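You operate a simulated robot arm through the tools that you are given. There is no shell and no other tool. Be economical: measure what you need, move in short steps, check, and stop when the job is done.

The job below is to be done with a simulated robot arm. You get a single attempt, and the scene is never put back.

TASK
Stack the label strip marked "B-462" from the top of the grey workbench on top of the label strip that says "B-204".
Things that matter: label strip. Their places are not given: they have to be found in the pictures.

It is judged by the outcome, as a careful person would: the job done as asked, and still so three seconds after it is handed in. It fails if anything else is knocked over, pushed out of place, dropped, spilled or broken.

THE ROBOT
A 7-joint arm with a two-finger parallel gripper, fixed in place. Base frame: the origin is at the foot of the arm, x ahead of it, y to its left, z up; the work surface is at about z = 0. Readings come in cm, degrees, newtons and seconds.
With the tool pointing down near the work surface it reaches from about 22 to 58 cm from the base axis. Its first joint turns from -66.0 to 66.0 degrees. Payload 2.5 kg.
Tool frame: the origin (TCP) lies between the finger pads and is the grasp point; the fingertips stand 2.3 cm ahead of it; z points along the fingers, y is the line along which they close. Largest opening 9.4 cm; finger width 3.8, thickness 1; the body of the gripper, 5.4 by 9.6 cm, starts 3.9 cm behind the TCP.
Orientation is that of the tool frame in the base frame, as a unit quaternion [x, y, z, w]. With the fingers straight down and closing along the base's y, the tool's x points along the base's -x, its y along +y and its z along -z.

THE INTERFACE
- The arm moves only by the tool drive_tool. Its argument "targets" is a list of rows, each a list of 5 numbers: the shift along the tool's x, y, z in units of 40 mm (1.0 is 40 mm), then the turn about the tool's z in units of 5 degrees (1.0 is 5 degrees), then the gripper command, from -1 (fully open) to 1 (shut), values between in proportion. In form: [[tx, ty, tz, twist, jaw], ...]. A call has 1 to 8 rows; each row shifts and turns the commanded pose from where the row before left it, along the tool's axes as they then stand. A call with a number of a shift or a turn outside -1 to 1 is refused whole. Each row takes 0.2 s and may step no farther than 5 cm and 8.6 degrees from the row before; otherwise, or with a gripper value out of range, the whole call is refused. A pose out of reach is approached as far as the arm can. The call stops where the force on the tool passes 40 N (or 10 N more than at its start, if that is more) or the arm is blocked; 0.2 s more then pass. Each finger travels about 10.8 cm/s and halts on what it meets, pressing with about 25 N; the grip force reading is that of the motor and also rises with nothing between the fingers. The clock runs only during rows and for 0.2 s after the last one: add rows that do not move to give the fingers time. It gives the time, the measured TCP pose, the force on the tool (base axes), the opening and the grip force at its end, in the units of the frame above (readings bear some noise).
- Cameras (640 x 400 px; columns grow to the right, rows downward): "scene" is fixed at [11.6, -40.79, 53.89]; the picture's right is [0.85, -0.52, 0.00], its down [-0.32, -0.53, -0.79] and it looks along [0.41, 0.67, -0.62] (base axes); focal length 355 px, centre (320, 200). "wrist" rides on the gripper at [-3.9, 0, -4.4] in the tool frame; the picture's right is [0.00, -1.00, 0.00], its down [0.97, 0.00, -0.24] and it looks along [0.24, 0.00, 0.97] (tool axes); focal length 218 px, centre (320, 200).
- grab_frame(camera): a new picture of that camera. No time passes.
- point_at(camera, pixels): for up to 12 pixels [column, row] of the newest picture of that camera ("zoom" is the newest enlarged one), the place [x, y, z] in the base frame of the surface seen there, good to about 0.2 cm. No time passes.
- inspect(camera, box): a new picture of the part [left, top, right, bottom] of that camera's present view, enlarged. No time passes.
- job_done(): hands the job in; it is judged then, once.

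Work in short steps. Measure before you move; look again where a grasp or a placing could have gone wrong, and mend it. You have 60 turns and 20 pictures in all, those below and enlarged ones among them. Open the gripper and draw the arm clear of the work before you hand the job in, unless the task says otherwise; then end with one line.

The tools are called after "Request:" as a command line: name --pt "numbers of a row" for each row, then --argument value for the rest, lists and objects as JSON in quotes. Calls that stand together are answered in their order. drive_tool: Moves the arm, as the interface text tells. Its arguments: {"type":"object","properties":{"targets":{"type":"array"}},"required":["targets"]} The other tools are called the same way: grab_frame (camera) takes a picture; point_at (camera, pixels) gives the place of the surface under pixels of a picture; inspect (camera, box) takes an enlarged picture of a part of a camera's view; job_done () hands the job in.

At the start:

```text
t: 0.0
position: [32.67, 5.97, 23.09]
ee_rot: [0.0, 1.0, 0.001, 0.0]
ft_force: [0.0, -0.1, -0.1]
opening: 9.4
gripper_force: 0.0
```

scene: 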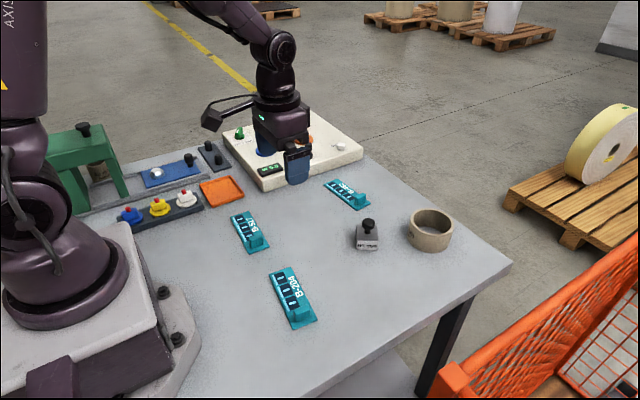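
wrist: 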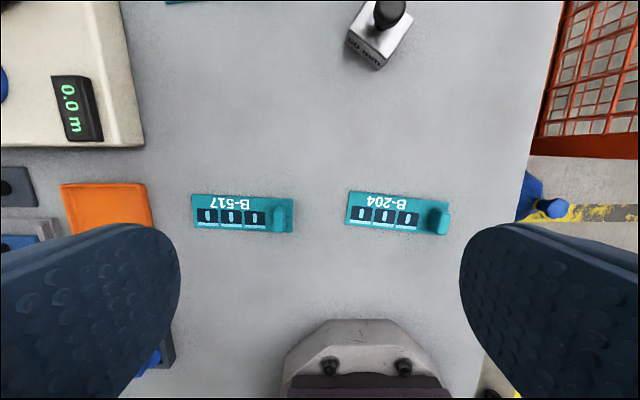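

The scene shows three teal strips near (249,232), (293,297) and (347,194); I enlarge to read the labels.

Request:
inspect --camera "scene" --box '[220, 160, 400, 272]'

Request:
inspect --camera "scene" --box '[240, 250, 350, 340]'

```text
3.56 times, centred on (310, 216) of scene
```

zoom: 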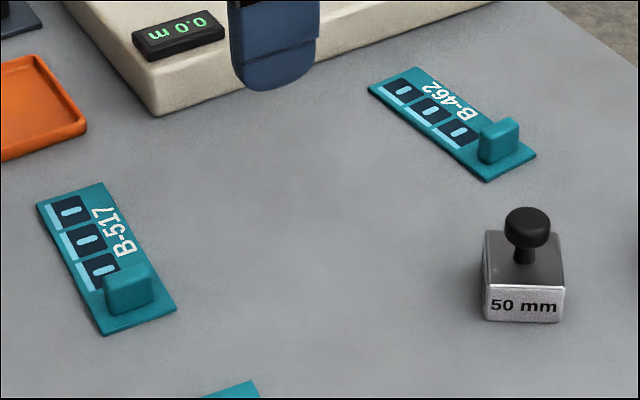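

```text
4.44 times, centred on (295, 295) of scene
```

zoom: 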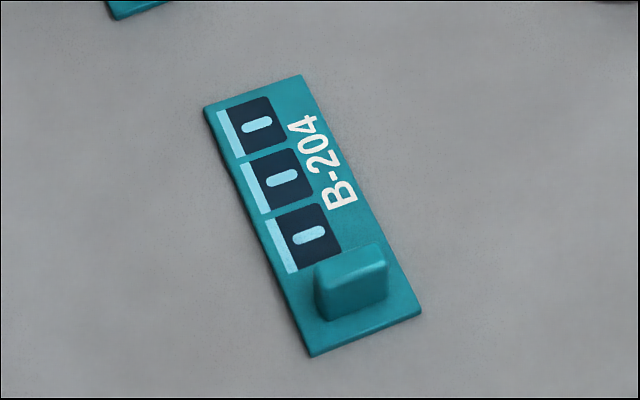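

The far strip at (347,194) is B-462, and the near one at (295,297) is B-204. I measure B-204's corners and tab in the zoom, and B-462 in the scene picture.

Request:
point_at --camera "zoom" --pixels '[[210, 110], [298, 80], [416, 308], [312, 350], [345, 262], [322, 275], [380, 250], [355, 290], [275, 165], [385, 285], [325, 312], [300, 380]]'

Request:
inspect --camera "scene" --box '[315, 170, 379, 214]'

```text
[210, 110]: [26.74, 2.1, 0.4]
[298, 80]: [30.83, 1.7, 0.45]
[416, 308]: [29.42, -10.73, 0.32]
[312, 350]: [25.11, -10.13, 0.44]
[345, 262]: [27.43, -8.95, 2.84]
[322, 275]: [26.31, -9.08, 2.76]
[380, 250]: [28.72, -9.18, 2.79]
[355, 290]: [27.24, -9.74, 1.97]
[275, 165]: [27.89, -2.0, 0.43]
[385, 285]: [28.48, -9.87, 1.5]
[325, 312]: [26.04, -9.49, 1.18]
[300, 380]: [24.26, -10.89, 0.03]
```

```text
9.09 times, centred on (347, 192) of scene
```

zoom: 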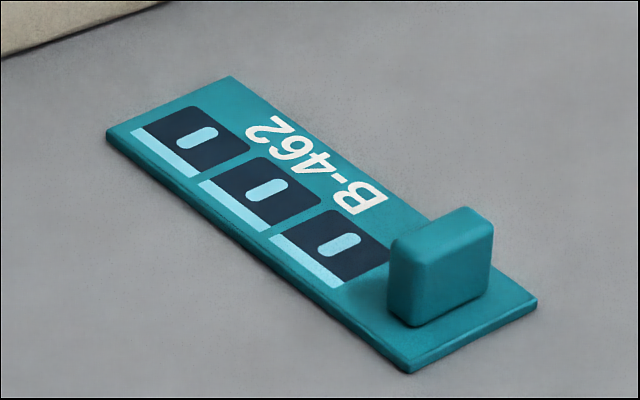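

Now I measure B-462's corners and tab.

Request:
point_at --camera "zoom" --pixels '[[112, 132], [230, 82], [532, 300], [408, 364], [400, 250], [465, 212], [488, 230], [428, 262], [455, 270], [395, 290], [415, 315], [320, 215]]'

```text
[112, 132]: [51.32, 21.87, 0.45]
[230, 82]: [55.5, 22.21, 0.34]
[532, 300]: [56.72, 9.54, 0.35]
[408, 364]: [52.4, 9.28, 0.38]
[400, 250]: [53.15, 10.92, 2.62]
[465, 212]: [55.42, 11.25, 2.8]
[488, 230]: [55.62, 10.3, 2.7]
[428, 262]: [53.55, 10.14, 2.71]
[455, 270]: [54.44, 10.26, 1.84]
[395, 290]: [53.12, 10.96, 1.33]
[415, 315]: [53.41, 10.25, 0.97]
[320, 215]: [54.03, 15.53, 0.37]
```

B-462 is centred near (54,15.7), with its tab at about (54.4,10.65), 2.6 cm wide along x, top z≈2.75. I will grip the tab across its width, so I first turn the tool in place by about +85°.

Request:
drive_tool --pt "0 0 0 1 -1" --pt "0 0 0 1 -1" --pt "0 0 0 1 -1" --pt "0 0 0 1 -1" --pt "0 0 0 1 -1" --pt "0 0 0 1 -1" --pt "0 0 0 1 -1" --pt "0 0 0 1 -1"

Request:
drive_tool --pt "0 0 0 1 -1" --pt "0 0 0 1 -1" --pt "0 0 0 1 -1" --pt "0 0 0 1 -1" --pt "0 0 0 1 -1" --pt "0 0 0 1 -1" --pt "0 0 0 1 -1" --pt "0 0 0 1 -1"

Request:
drive_tool --pt "0 0 0 0.96 -1" --pt "0 0 0 0 -1"

```text
t: 1.8
position: [32.53, 5.91, 23.13]
ee_rot: [0.343, 0.939, 0.0, 0.001]
ft_force: [-0.1, -0.4, -0.2]
opening: 9.39
gripper_force: 0.1
```

```text
t: 3.6
position: [32.55, 6.04, 23.09]
ee_rot: [0.644, 0.765, 0.0, 0.001]
ft_force: [-0.2, 0.6, 0.1]
opening: 9.4
gripper_force: 0.1
```

```text
t: 4.2
position: [32.66, 5.82, 23.09]
ee_rot: [0.675, 0.738, 0.0, 0.001]
ft_force: [-0.4, -0.3, 0.0]
opening: 9.38
gripper_force: 0.1
```

The tool's yaw is right (tool y ≈ (0.996, 0.089)). Now I move at height to above the tab, aiming at (54.4, 11.0).

Request:
drive_tool --pt "0.11 0.791 0 0 -1" --pt "0.11 0.791 0 0 -1" --pt "0.11 0.791 0 0 -1" --pt "0.11 0.791 0 0 -1" --pt "0.11 0.791 0 0 -1" --pt "0.11 0.791 0 0 -1" --pt "0.11 0.791 0 0 -1" --pt "0 0 0 0 -1"

```text
t: 6.0
position: [54.57, 10.81, 22.99]
ee_rot: [0.674, 0.738, -0.001, 0.0]
ft_force: [-0.3, -0.3, 0.0]
opening: 9.37
gripper_force: 0.1
```

The arm is above the tab; I descend 13 cm to z≈10 and check with the wrist camera.

Request:
drive_tool --pt "0 0 0.8 0 -0.4" --pt "0 0 0.8 0 -0.4" --pt "0 0 0.8 0 -0.4" --pt "0 0 0.8 0 -0.4" --pt "0 0 0 0 -0.4" --pt "0 0 0 0 -0.4"

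Request:
grab_frame --camera "wrist"

```text
t: 7.4
position: [54.22, 11.13, 10.26]
ee_rot: [0.674, 0.738, 0.0, 0.0]
ft_force: [0.1, 0.1, -0.5]
opening: 6.58
gripper_force: 0.0
```

```text
14 pictures are left
```

wrist: 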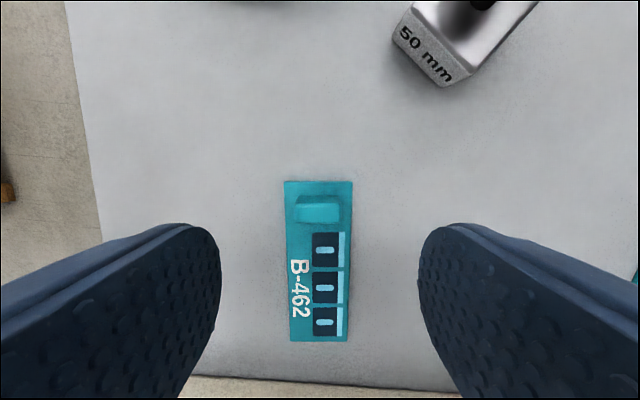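

The strip is straight in the view, with the tab near (318,208). I measure the tab accurately.

Request:
point_at --camera "wrist" --pixels '[[298, 208], [338, 208], [318, 208], [318, 218], [318, 201], [287, 184], [350, 184], [291, 338], [346, 338]]'

```text
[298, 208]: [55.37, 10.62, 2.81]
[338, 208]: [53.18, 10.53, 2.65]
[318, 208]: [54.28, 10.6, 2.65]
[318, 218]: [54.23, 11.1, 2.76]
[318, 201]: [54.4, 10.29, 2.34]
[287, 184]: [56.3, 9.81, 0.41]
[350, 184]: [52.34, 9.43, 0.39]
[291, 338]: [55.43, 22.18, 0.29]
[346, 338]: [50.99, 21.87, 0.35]
```

Tab centre is (54.3, 10.7), which lies between the fingers. I descend to z≈3.05 (tips about 0.75, just above the plate).

Request:
drive_tool --pt "0 0 0.6 0 -0.4" --pt "0 0 0.6 0 -0.4" --pt "0 0 0.4 0 -0.4" --pt "0 0 0.2 0 -0.4" --pt "0 0 0 0 -0.4"

```text
t: 8.6
position: [54.32, 11.02, 3.18]
ee_rot: [0.675, 0.738, 0.001, 0.001]
ft_force: [0.1, -0.6, 0.3]
opening: 6.59
gripper_force: 0.1
```

No contact at z≈3.1; I close on the tab.

Request:
drive_tool --pt "0 0 0 0 1" --pt "0 0 0 0 1" --pt "0 0 0 0 1" --pt "0 0 0 0 1"

```text
t: 9.6
position: [54.42, 10.9, 3.14]
ee_rot: [0.674, 0.739, 0.0, 0.001]
ft_force: [-0.1, 0.3, 1.4]
opening: 2.73
gripper_force: 25.1
```

The opening of 2.73 matches the tab width, with 25 N of grip. I lift slowly and check.

Request:
drive_tool --pt "0 0 -0.2 0 1" --pt "0 0 -0.4 0 1" --pt "0 0 -0.7 0 1" --pt "0 0 -0.7 0 1" --pt "0 0 0 0 1"

Request:
grab_frame --camera "wrist"

Request:
grab_frame --camera "scene"

```text
t: 10.8
position: [54.3, 11.0, 11.13]
ee_rot: [0.674, 0.739, 0.0, 0.0]
ft_force: [0.7, -0.1, 0.0]
opening: 0.0
gripper_force: 24.8
```

```text
13 pictures are left
```

wrist: 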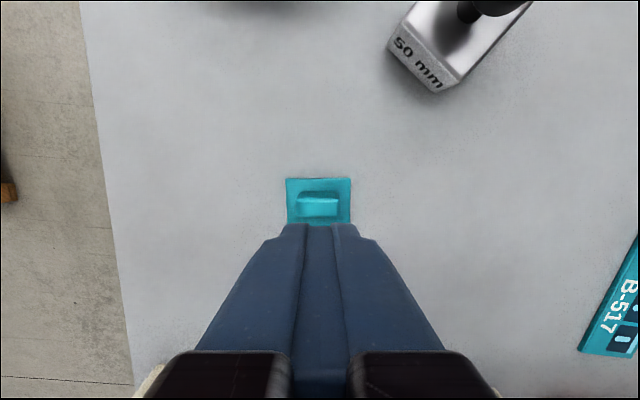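

```text
12 pictures are left
```

scene: 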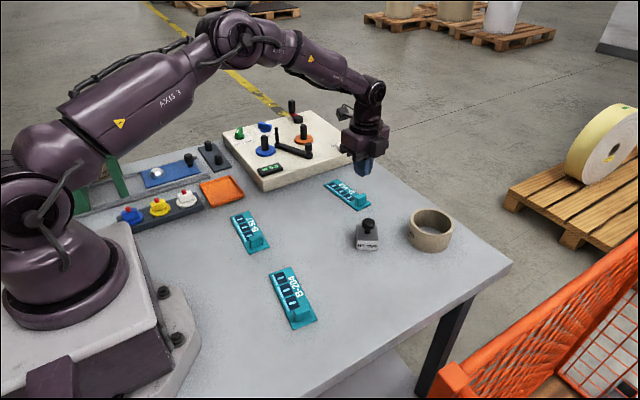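

The opening is 0 and the strip still lies on the bench, so the tab slipped out. I check where it is now before regripping lower and more centred.

Request:
point_at --camera "wrist" --pixels '[[300, 205], [336, 205], [318, 198], [318, 205], [318, 214], [290, 181], [348, 181]]'

Request:
drive_tool --pt "0 0 0 0 -0.4" --pt "0 0 0 0 -0.4" --pt "0 0 0 0 -0.4"

```text
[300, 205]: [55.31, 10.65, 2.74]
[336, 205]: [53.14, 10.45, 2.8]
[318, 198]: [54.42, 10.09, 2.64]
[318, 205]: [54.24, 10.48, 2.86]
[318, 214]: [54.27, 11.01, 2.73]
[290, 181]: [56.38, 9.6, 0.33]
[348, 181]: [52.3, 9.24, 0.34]
```

```text
t: 11.6
position: [54.41, 10.98, 11.13]
ee_rot: [0.674, 0.738, 0.0, 0.001]
ft_force: [-0.7, 0.2, -0.3]
opening: 6.61
gripper_force: 0.2
```

The strip has not moved; tab centre is (54.3, 10.6). I shift 0.35 cm back and descend to z≈2.85.

Request:
drive_tool --pt "-0.09 0 0.6 0 -0.4" --pt "0 0 0.6 0 -0.4" --pt "0 0 0.5 0 -0.4" --pt "0 0 0.27 0 -0.4" --pt "0 0 0.1 0 -0.4" --pt "0 0 0 0 -0.4"

Request:
drive_tool --pt "0 0 0 0 1" --pt "0 0 0 0 1" --pt "0 0 0 0 1" --pt "0 0 0 0 1" --pt "0 0 0 0 1"

Request:
drive_tool --pt "0 0 -0.05 0 1" --pt "0 0 -0.05 0 1" --pt "0 0 -0.05 0 1" --pt "0 0 -0.05 0 1" --pt "0 0 0 0 1"

```text
t: 13.0
position: [54.45, 10.67, 2.64]
ee_rot: [0.675, 0.738, 0.0, 0.0]
ft_force: [-0.7, -0.5, 0.2]
opening: 6.55
gripper_force: 0.0
```

```text
t: 14.2
position: [54.46, 10.62, 2.92]
ee_rot: [0.675, 0.738, -0.001, 0.0]
ft_force: [0.5, 0.2, 0.2]
opening: 2.75
gripper_force: 24.9
```

```text
t: 15.4
position: [54.48, 10.77, 3.56]
ee_rot: [0.675, 0.738, 0.0, 0.0]
ft_force: [0.5, 0.6, 0.1]
opening: 2.73
gripper_force: 25.6
```

The opening still reads 2.73 after a 0.8 cm lift; I look whether the strip is rising or the fingers are sliding.

Request:
inspect --camera "scene" --box '[300, 140, 412, 210]'

```text
5.71 times, centred on (356, 175) of scene
```

zoom: 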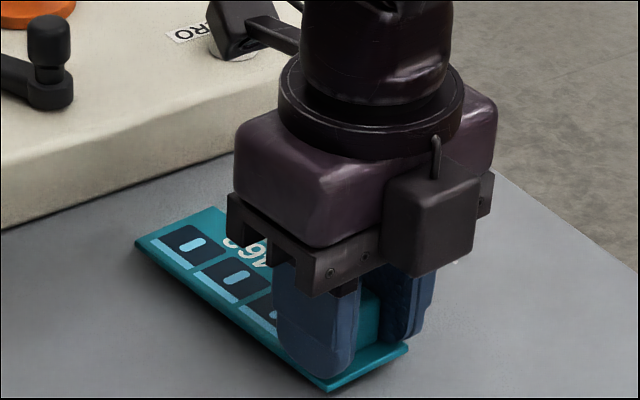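

I measure heights of the plate's visible corners.

Request:
point_at --camera "zoom" --pixels '[[145, 240], [210, 212], [330, 383], [402, 347], [230, 300], [370, 320]]'

```text
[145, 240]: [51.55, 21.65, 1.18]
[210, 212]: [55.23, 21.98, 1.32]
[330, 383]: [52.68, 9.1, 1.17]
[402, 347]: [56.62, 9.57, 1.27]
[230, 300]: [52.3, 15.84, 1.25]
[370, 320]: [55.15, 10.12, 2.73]
```

The whole strip is lifted level by about 0.8 cm (corners at z≈1.2). I keep lifting gently.

Request:
drive_tool --pt "0 0 -0.1 0 1" --pt "0 0 -0.2 0 1" --pt "0 0 -0.25 0 1" --pt "0 0 -0.25 0 1" --pt "0 0 -0.25 0 1" --pt "0 0 -0.25 0 1" --pt "0 0 -0.15 0 1" --pt "0 0 0 0 1"

Request:
grab_frame --camera "wrist"

```text
t: 17.2
position: [54.37, 10.76, 9.42]
ee_rot: [0.674, 0.739, -0.001, 0.0]
ft_force: [-0.5, -0.5, -0.7]
opening: 2.71
gripper_force: 25.0
```

```text
10 pictures are left
```

wrist: 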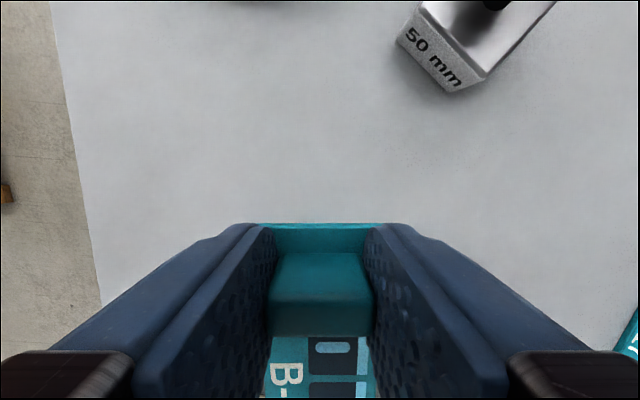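

The strip is held level. I lift to z≈15 and shift toward −y, away from the scale.

Request:
drive_tool --pt "0 0 -0.2 0 1" --pt "0 0 -0.4 0 1" --pt "0 0 -0.4 0 1" --pt "0 0 -0.4 0 1" --pt "-0.4 0 0 0 1" --pt "-0.6 0 0 0 1" --pt "-0.6 0 0 0 1" --pt "-0.4 0 0 0 1"

```text
t: 19.0
position: [55.13, 2.7, 15.14]
ee_rot: [0.675, 0.738, 0.001, 0.001]
ft_force: [0.2, 0.7, -1.1]
opening: 2.73
gripper_force: 25.1
```

Still gripped (2.73). I translate towards above B-204 in moderate steps.

Request:
drive_tool --pt "-0.07 -0.3 0 0 1" --pt "-0.15 -0.6 0 0 1" --pt "-0.15 -0.6 0 0 1" --pt "-0.15 -0.6 0 0 1" --pt "-0.15 -0.6 0 0 1" --pt "-0.15 -0.6 0 0 1" --pt "-0.15 -0.6 0 0 1" --pt "-0.15 -0.6 0 0 1"

Request:
drive_tool --pt "-0.15 -0.6 0 0 1" --pt "-0.15 -0.6 0 0 1" --pt "-0.15 -0.6 0 0 1" --pt "-0.14 -0.5 0 0 1" --pt "0 -0.22 0 0.8 1" --pt "0 0 0 0.8 1" --pt "0 0 0 0.82 1" --pt "0 0 0 0 1"

Request:
grab_frame --camera "wrist"

Request:
grab_frame --camera "scene"

```text
t: 20.8
position: [37.65, -3.39, 15.16]
ee_rot: [0.674, 0.739, 0.001, 0.001]
ft_force: [0.6, -0.9, 0.2]
opening: 2.71
gripper_force: 25.1
```

```text
t: 22.6
position: [27.75, -6.67, 15.01]
ee_rot: [0.749, 0.662, 0.0, -0.001]
ft_force: [-1.2, -0.3, -0.5]
opening: 2.69
gripper_force: 24.4
```

```text
9 pictures are left
```

wrist: 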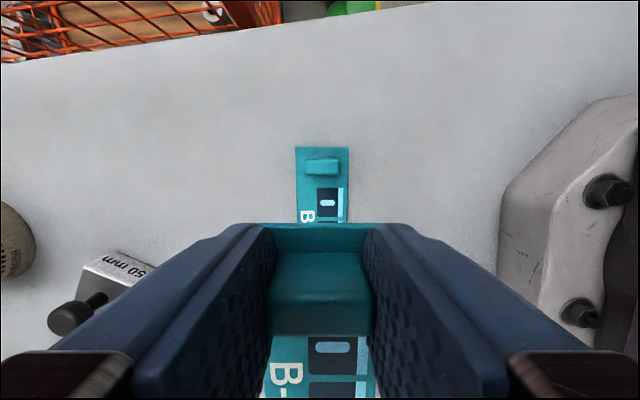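

```text
8 pictures are left
```

scene: 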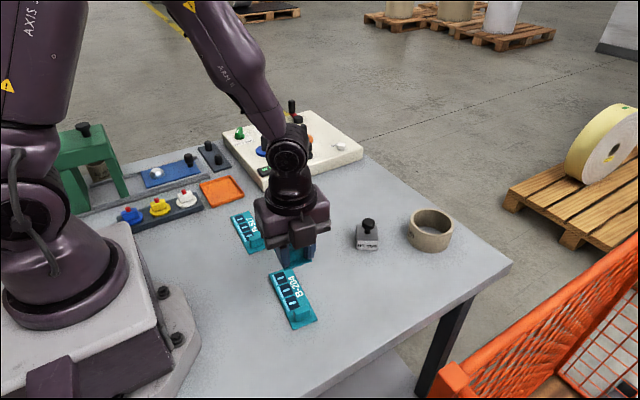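

Aligned above B-204. I measure B-204's tab and corners in the wrist view for the final offset, and B-517's near end and the 204 in the scene view for clearance.

Request:
point_at --camera "wrist" --pixels '[[309, 166], [337, 166], [322, 160], [322, 166], [322, 172], [298, 150], [347, 150], [299, 220], [346, 220], [322, 182], [276, 226], [367, 226]]'

Request:
point_at --camera "scene" --pixels '[[247, 252], [267, 243], [256, 237], [233, 217], [305, 309], [297, 325], [316, 319]]'

```text
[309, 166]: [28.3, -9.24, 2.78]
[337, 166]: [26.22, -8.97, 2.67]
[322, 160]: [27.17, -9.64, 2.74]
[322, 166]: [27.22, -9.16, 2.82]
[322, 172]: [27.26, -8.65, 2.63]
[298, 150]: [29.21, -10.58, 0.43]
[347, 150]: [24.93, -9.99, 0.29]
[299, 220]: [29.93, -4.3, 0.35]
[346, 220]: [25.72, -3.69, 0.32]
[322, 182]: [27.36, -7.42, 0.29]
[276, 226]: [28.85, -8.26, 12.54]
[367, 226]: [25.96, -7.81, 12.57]
```

```text
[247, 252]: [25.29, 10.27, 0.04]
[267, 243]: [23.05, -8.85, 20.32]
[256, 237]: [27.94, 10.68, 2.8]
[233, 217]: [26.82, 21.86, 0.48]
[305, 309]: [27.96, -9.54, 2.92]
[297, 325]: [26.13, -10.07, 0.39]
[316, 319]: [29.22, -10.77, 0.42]
```

The held plate lines up with B-204's axis, with a 0.6 cm gap to its tab; B-517's end (y≈10.2) is clear. I add 0.2 cm to the gap and descend to about 0.6 cm above contact.

Request:
drive_tool --pt "0.05 0 0.3 0 1" --pt "0 0 0.5 0 1" --pt "0 0 0.5 0 1" --pt "0 0 0.5 0 1" --pt "0 0 0.5 0 1" --pt "0 0 0.35 0 1" --pt "0 0 0.15 0 1" --pt "0 0 0 0 1"

Request:
inspect --camera "scene" --box '[230, 220, 358, 340]'

```text
t: 24.4
position: [27.83, -6.38, 3.81]
ee_rot: [0.749, 0.663, 0.0, 0.001]
ft_force: [-0.5, 0.2, -0.9]
opening: 2.72
gripper_force: 25.3
```

```text
3.33 times, centred on (294, 280) of scene
```

zoom: 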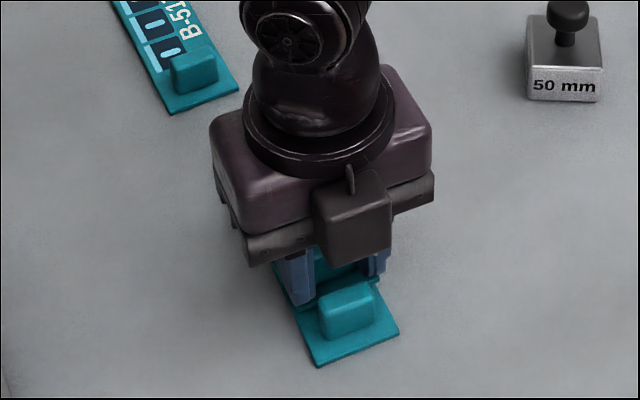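

The strip hovers just above B-204 behind its tab, and B-204 is undisturbed. I lower the last ~0.6 cm in tiny steps.

Request:
drive_tool --pt "0 0 0.05 0 1" --pt "0 0 0.05 0 1" --pt "0 0 0.03 0 1" --pt "0 0 0 0 1"

```text
t: 25.4
position: [27.9, -6.47, 3.21]
ee_rot: [0.749, 0.663, 0.0, 0.0]
ft_force: [0.5, -0.1, 0.1]
opening: 2.73
gripper_force: 25.2
```

No contact force yet at z≈3.2; I creep down another 0.1 cm.

Request:
drive_tool --pt "0 0 0.015 0 1" --pt "0 0 0.015 0 1" --pt "0 0 0 0 1"

```text
t: 26.2
position: [27.9, -6.34, 3.11]
ee_rot: [0.748, 0.664, 0.0, 0.001]
ft_force: [-1.1, 0.4, 6.8]
opening: 2.71
gripper_force: 25.0
```

6.8 N upward: the strip rests on B-204. I ease up a hair and open the fingers.

Request:
drive_tool --pt "0 0 -0.01 0 1" --pt "0 0 0 0 0.2" --pt "0 0 0 0 0" --pt "0 0 0 0 -0.2" --pt "0 0 0 0 -0.2" --pt "0 0 0 0 -0.2"

Request:
drive_tool --pt "0 0 -0.1 0 -0.2" --pt "0 0 -0.3 0 -0.2" --pt "0 0 -0.5 0 -0.2" --pt "0 0 -0.7 0 -0.2" --pt "0 0 -0.7 0 -0.2" --pt "0 0 -0.7 0 -0.2" --pt "0 0 0 0 -0.2"

Request:
grab_frame --camera "wrist"

Request:
inspect --camera "scene" --box '[220, 230, 364, 340]'

```text
t: 27.6
position: [27.89, -6.4, 3.19]
ee_rot: [0.749, 0.663, 0.0, 0.0]
ft_force: [-0.1, 0.2, -0.3]
opening: 5.66
gripper_force: 0.1
```

```text
t: 29.2
position: [27.83, -6.5, 15.37]
ee_rot: [0.748, 0.663, 0.0, 0.0]
ft_force: [-0.3, -0.5, -0.4]
opening: 5.63
gripper_force: 0.2
```

```text
6 pictures are left
```

wrist: 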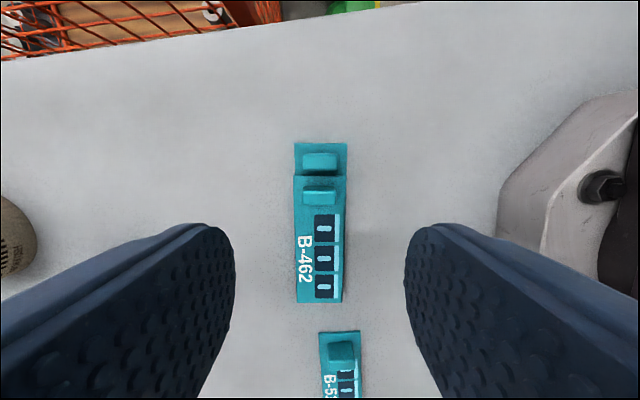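

```text
3.64 times, centred on (292, 285) of scene
```

zoom: 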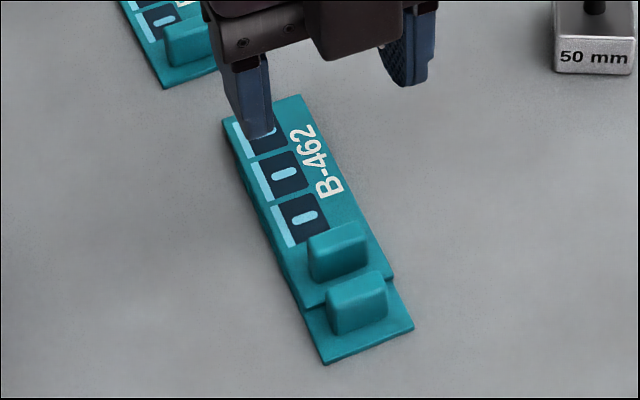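

B-462 lies on B-204 behind its tab. I check that it is level and flat, and measure its far end.

Request:
point_at --camera "wrist" --pixels '[[297, 180], [344, 180], [298, 298], [340, 298], [320, 230], [297, 147], [345, 147]]'

Request:
drive_tool --pt "0 0.5 -0.8 0 -1" --pt "0 0.8 -0.8 0 -1" --pt "0 0.8 0 0 -1" --pt "0 0.8 0 0 -1" --pt "0 0 0 0 -1"

Request:
grab_frame --camera "scene"

```text
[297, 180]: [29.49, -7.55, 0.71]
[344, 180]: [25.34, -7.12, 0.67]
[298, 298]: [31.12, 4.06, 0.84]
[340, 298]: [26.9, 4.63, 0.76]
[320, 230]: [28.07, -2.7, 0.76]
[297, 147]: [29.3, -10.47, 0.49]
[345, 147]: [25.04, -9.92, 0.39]
```

```text
t: 30.4
position: [39.28, -7.75, 21.33]
ee_rot: [0.748, 0.663, 0.0, 0.001]
ft_force: [-0.9, -0.2, 0.8]
opening: 9.39
gripper_force: 0.1
```

```text
4 pictures are left
```

scene: 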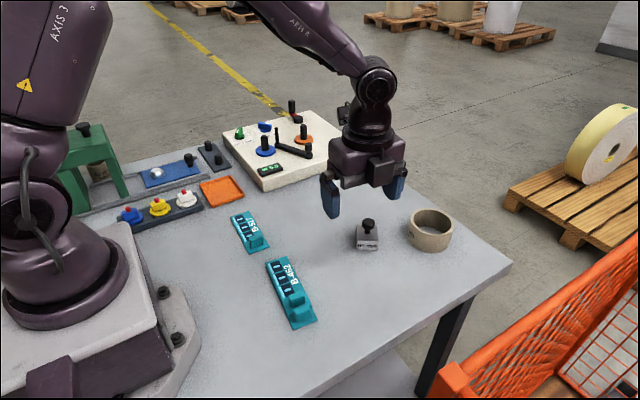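

B-462 lies level on B-204 (top at z≈0.75 throughout), nothing else has moved, and the arm is clear with the gripper open. I hand the job in.

Request:
job_done

```text
The job is handed in.
```

The B-462 strip now lies flat on top of the B-204 strip, set back about 2.8 cm so it clears B-204's tab, and its other end overhangs slightly. The first grip slipped without moving the strip, and the second held.
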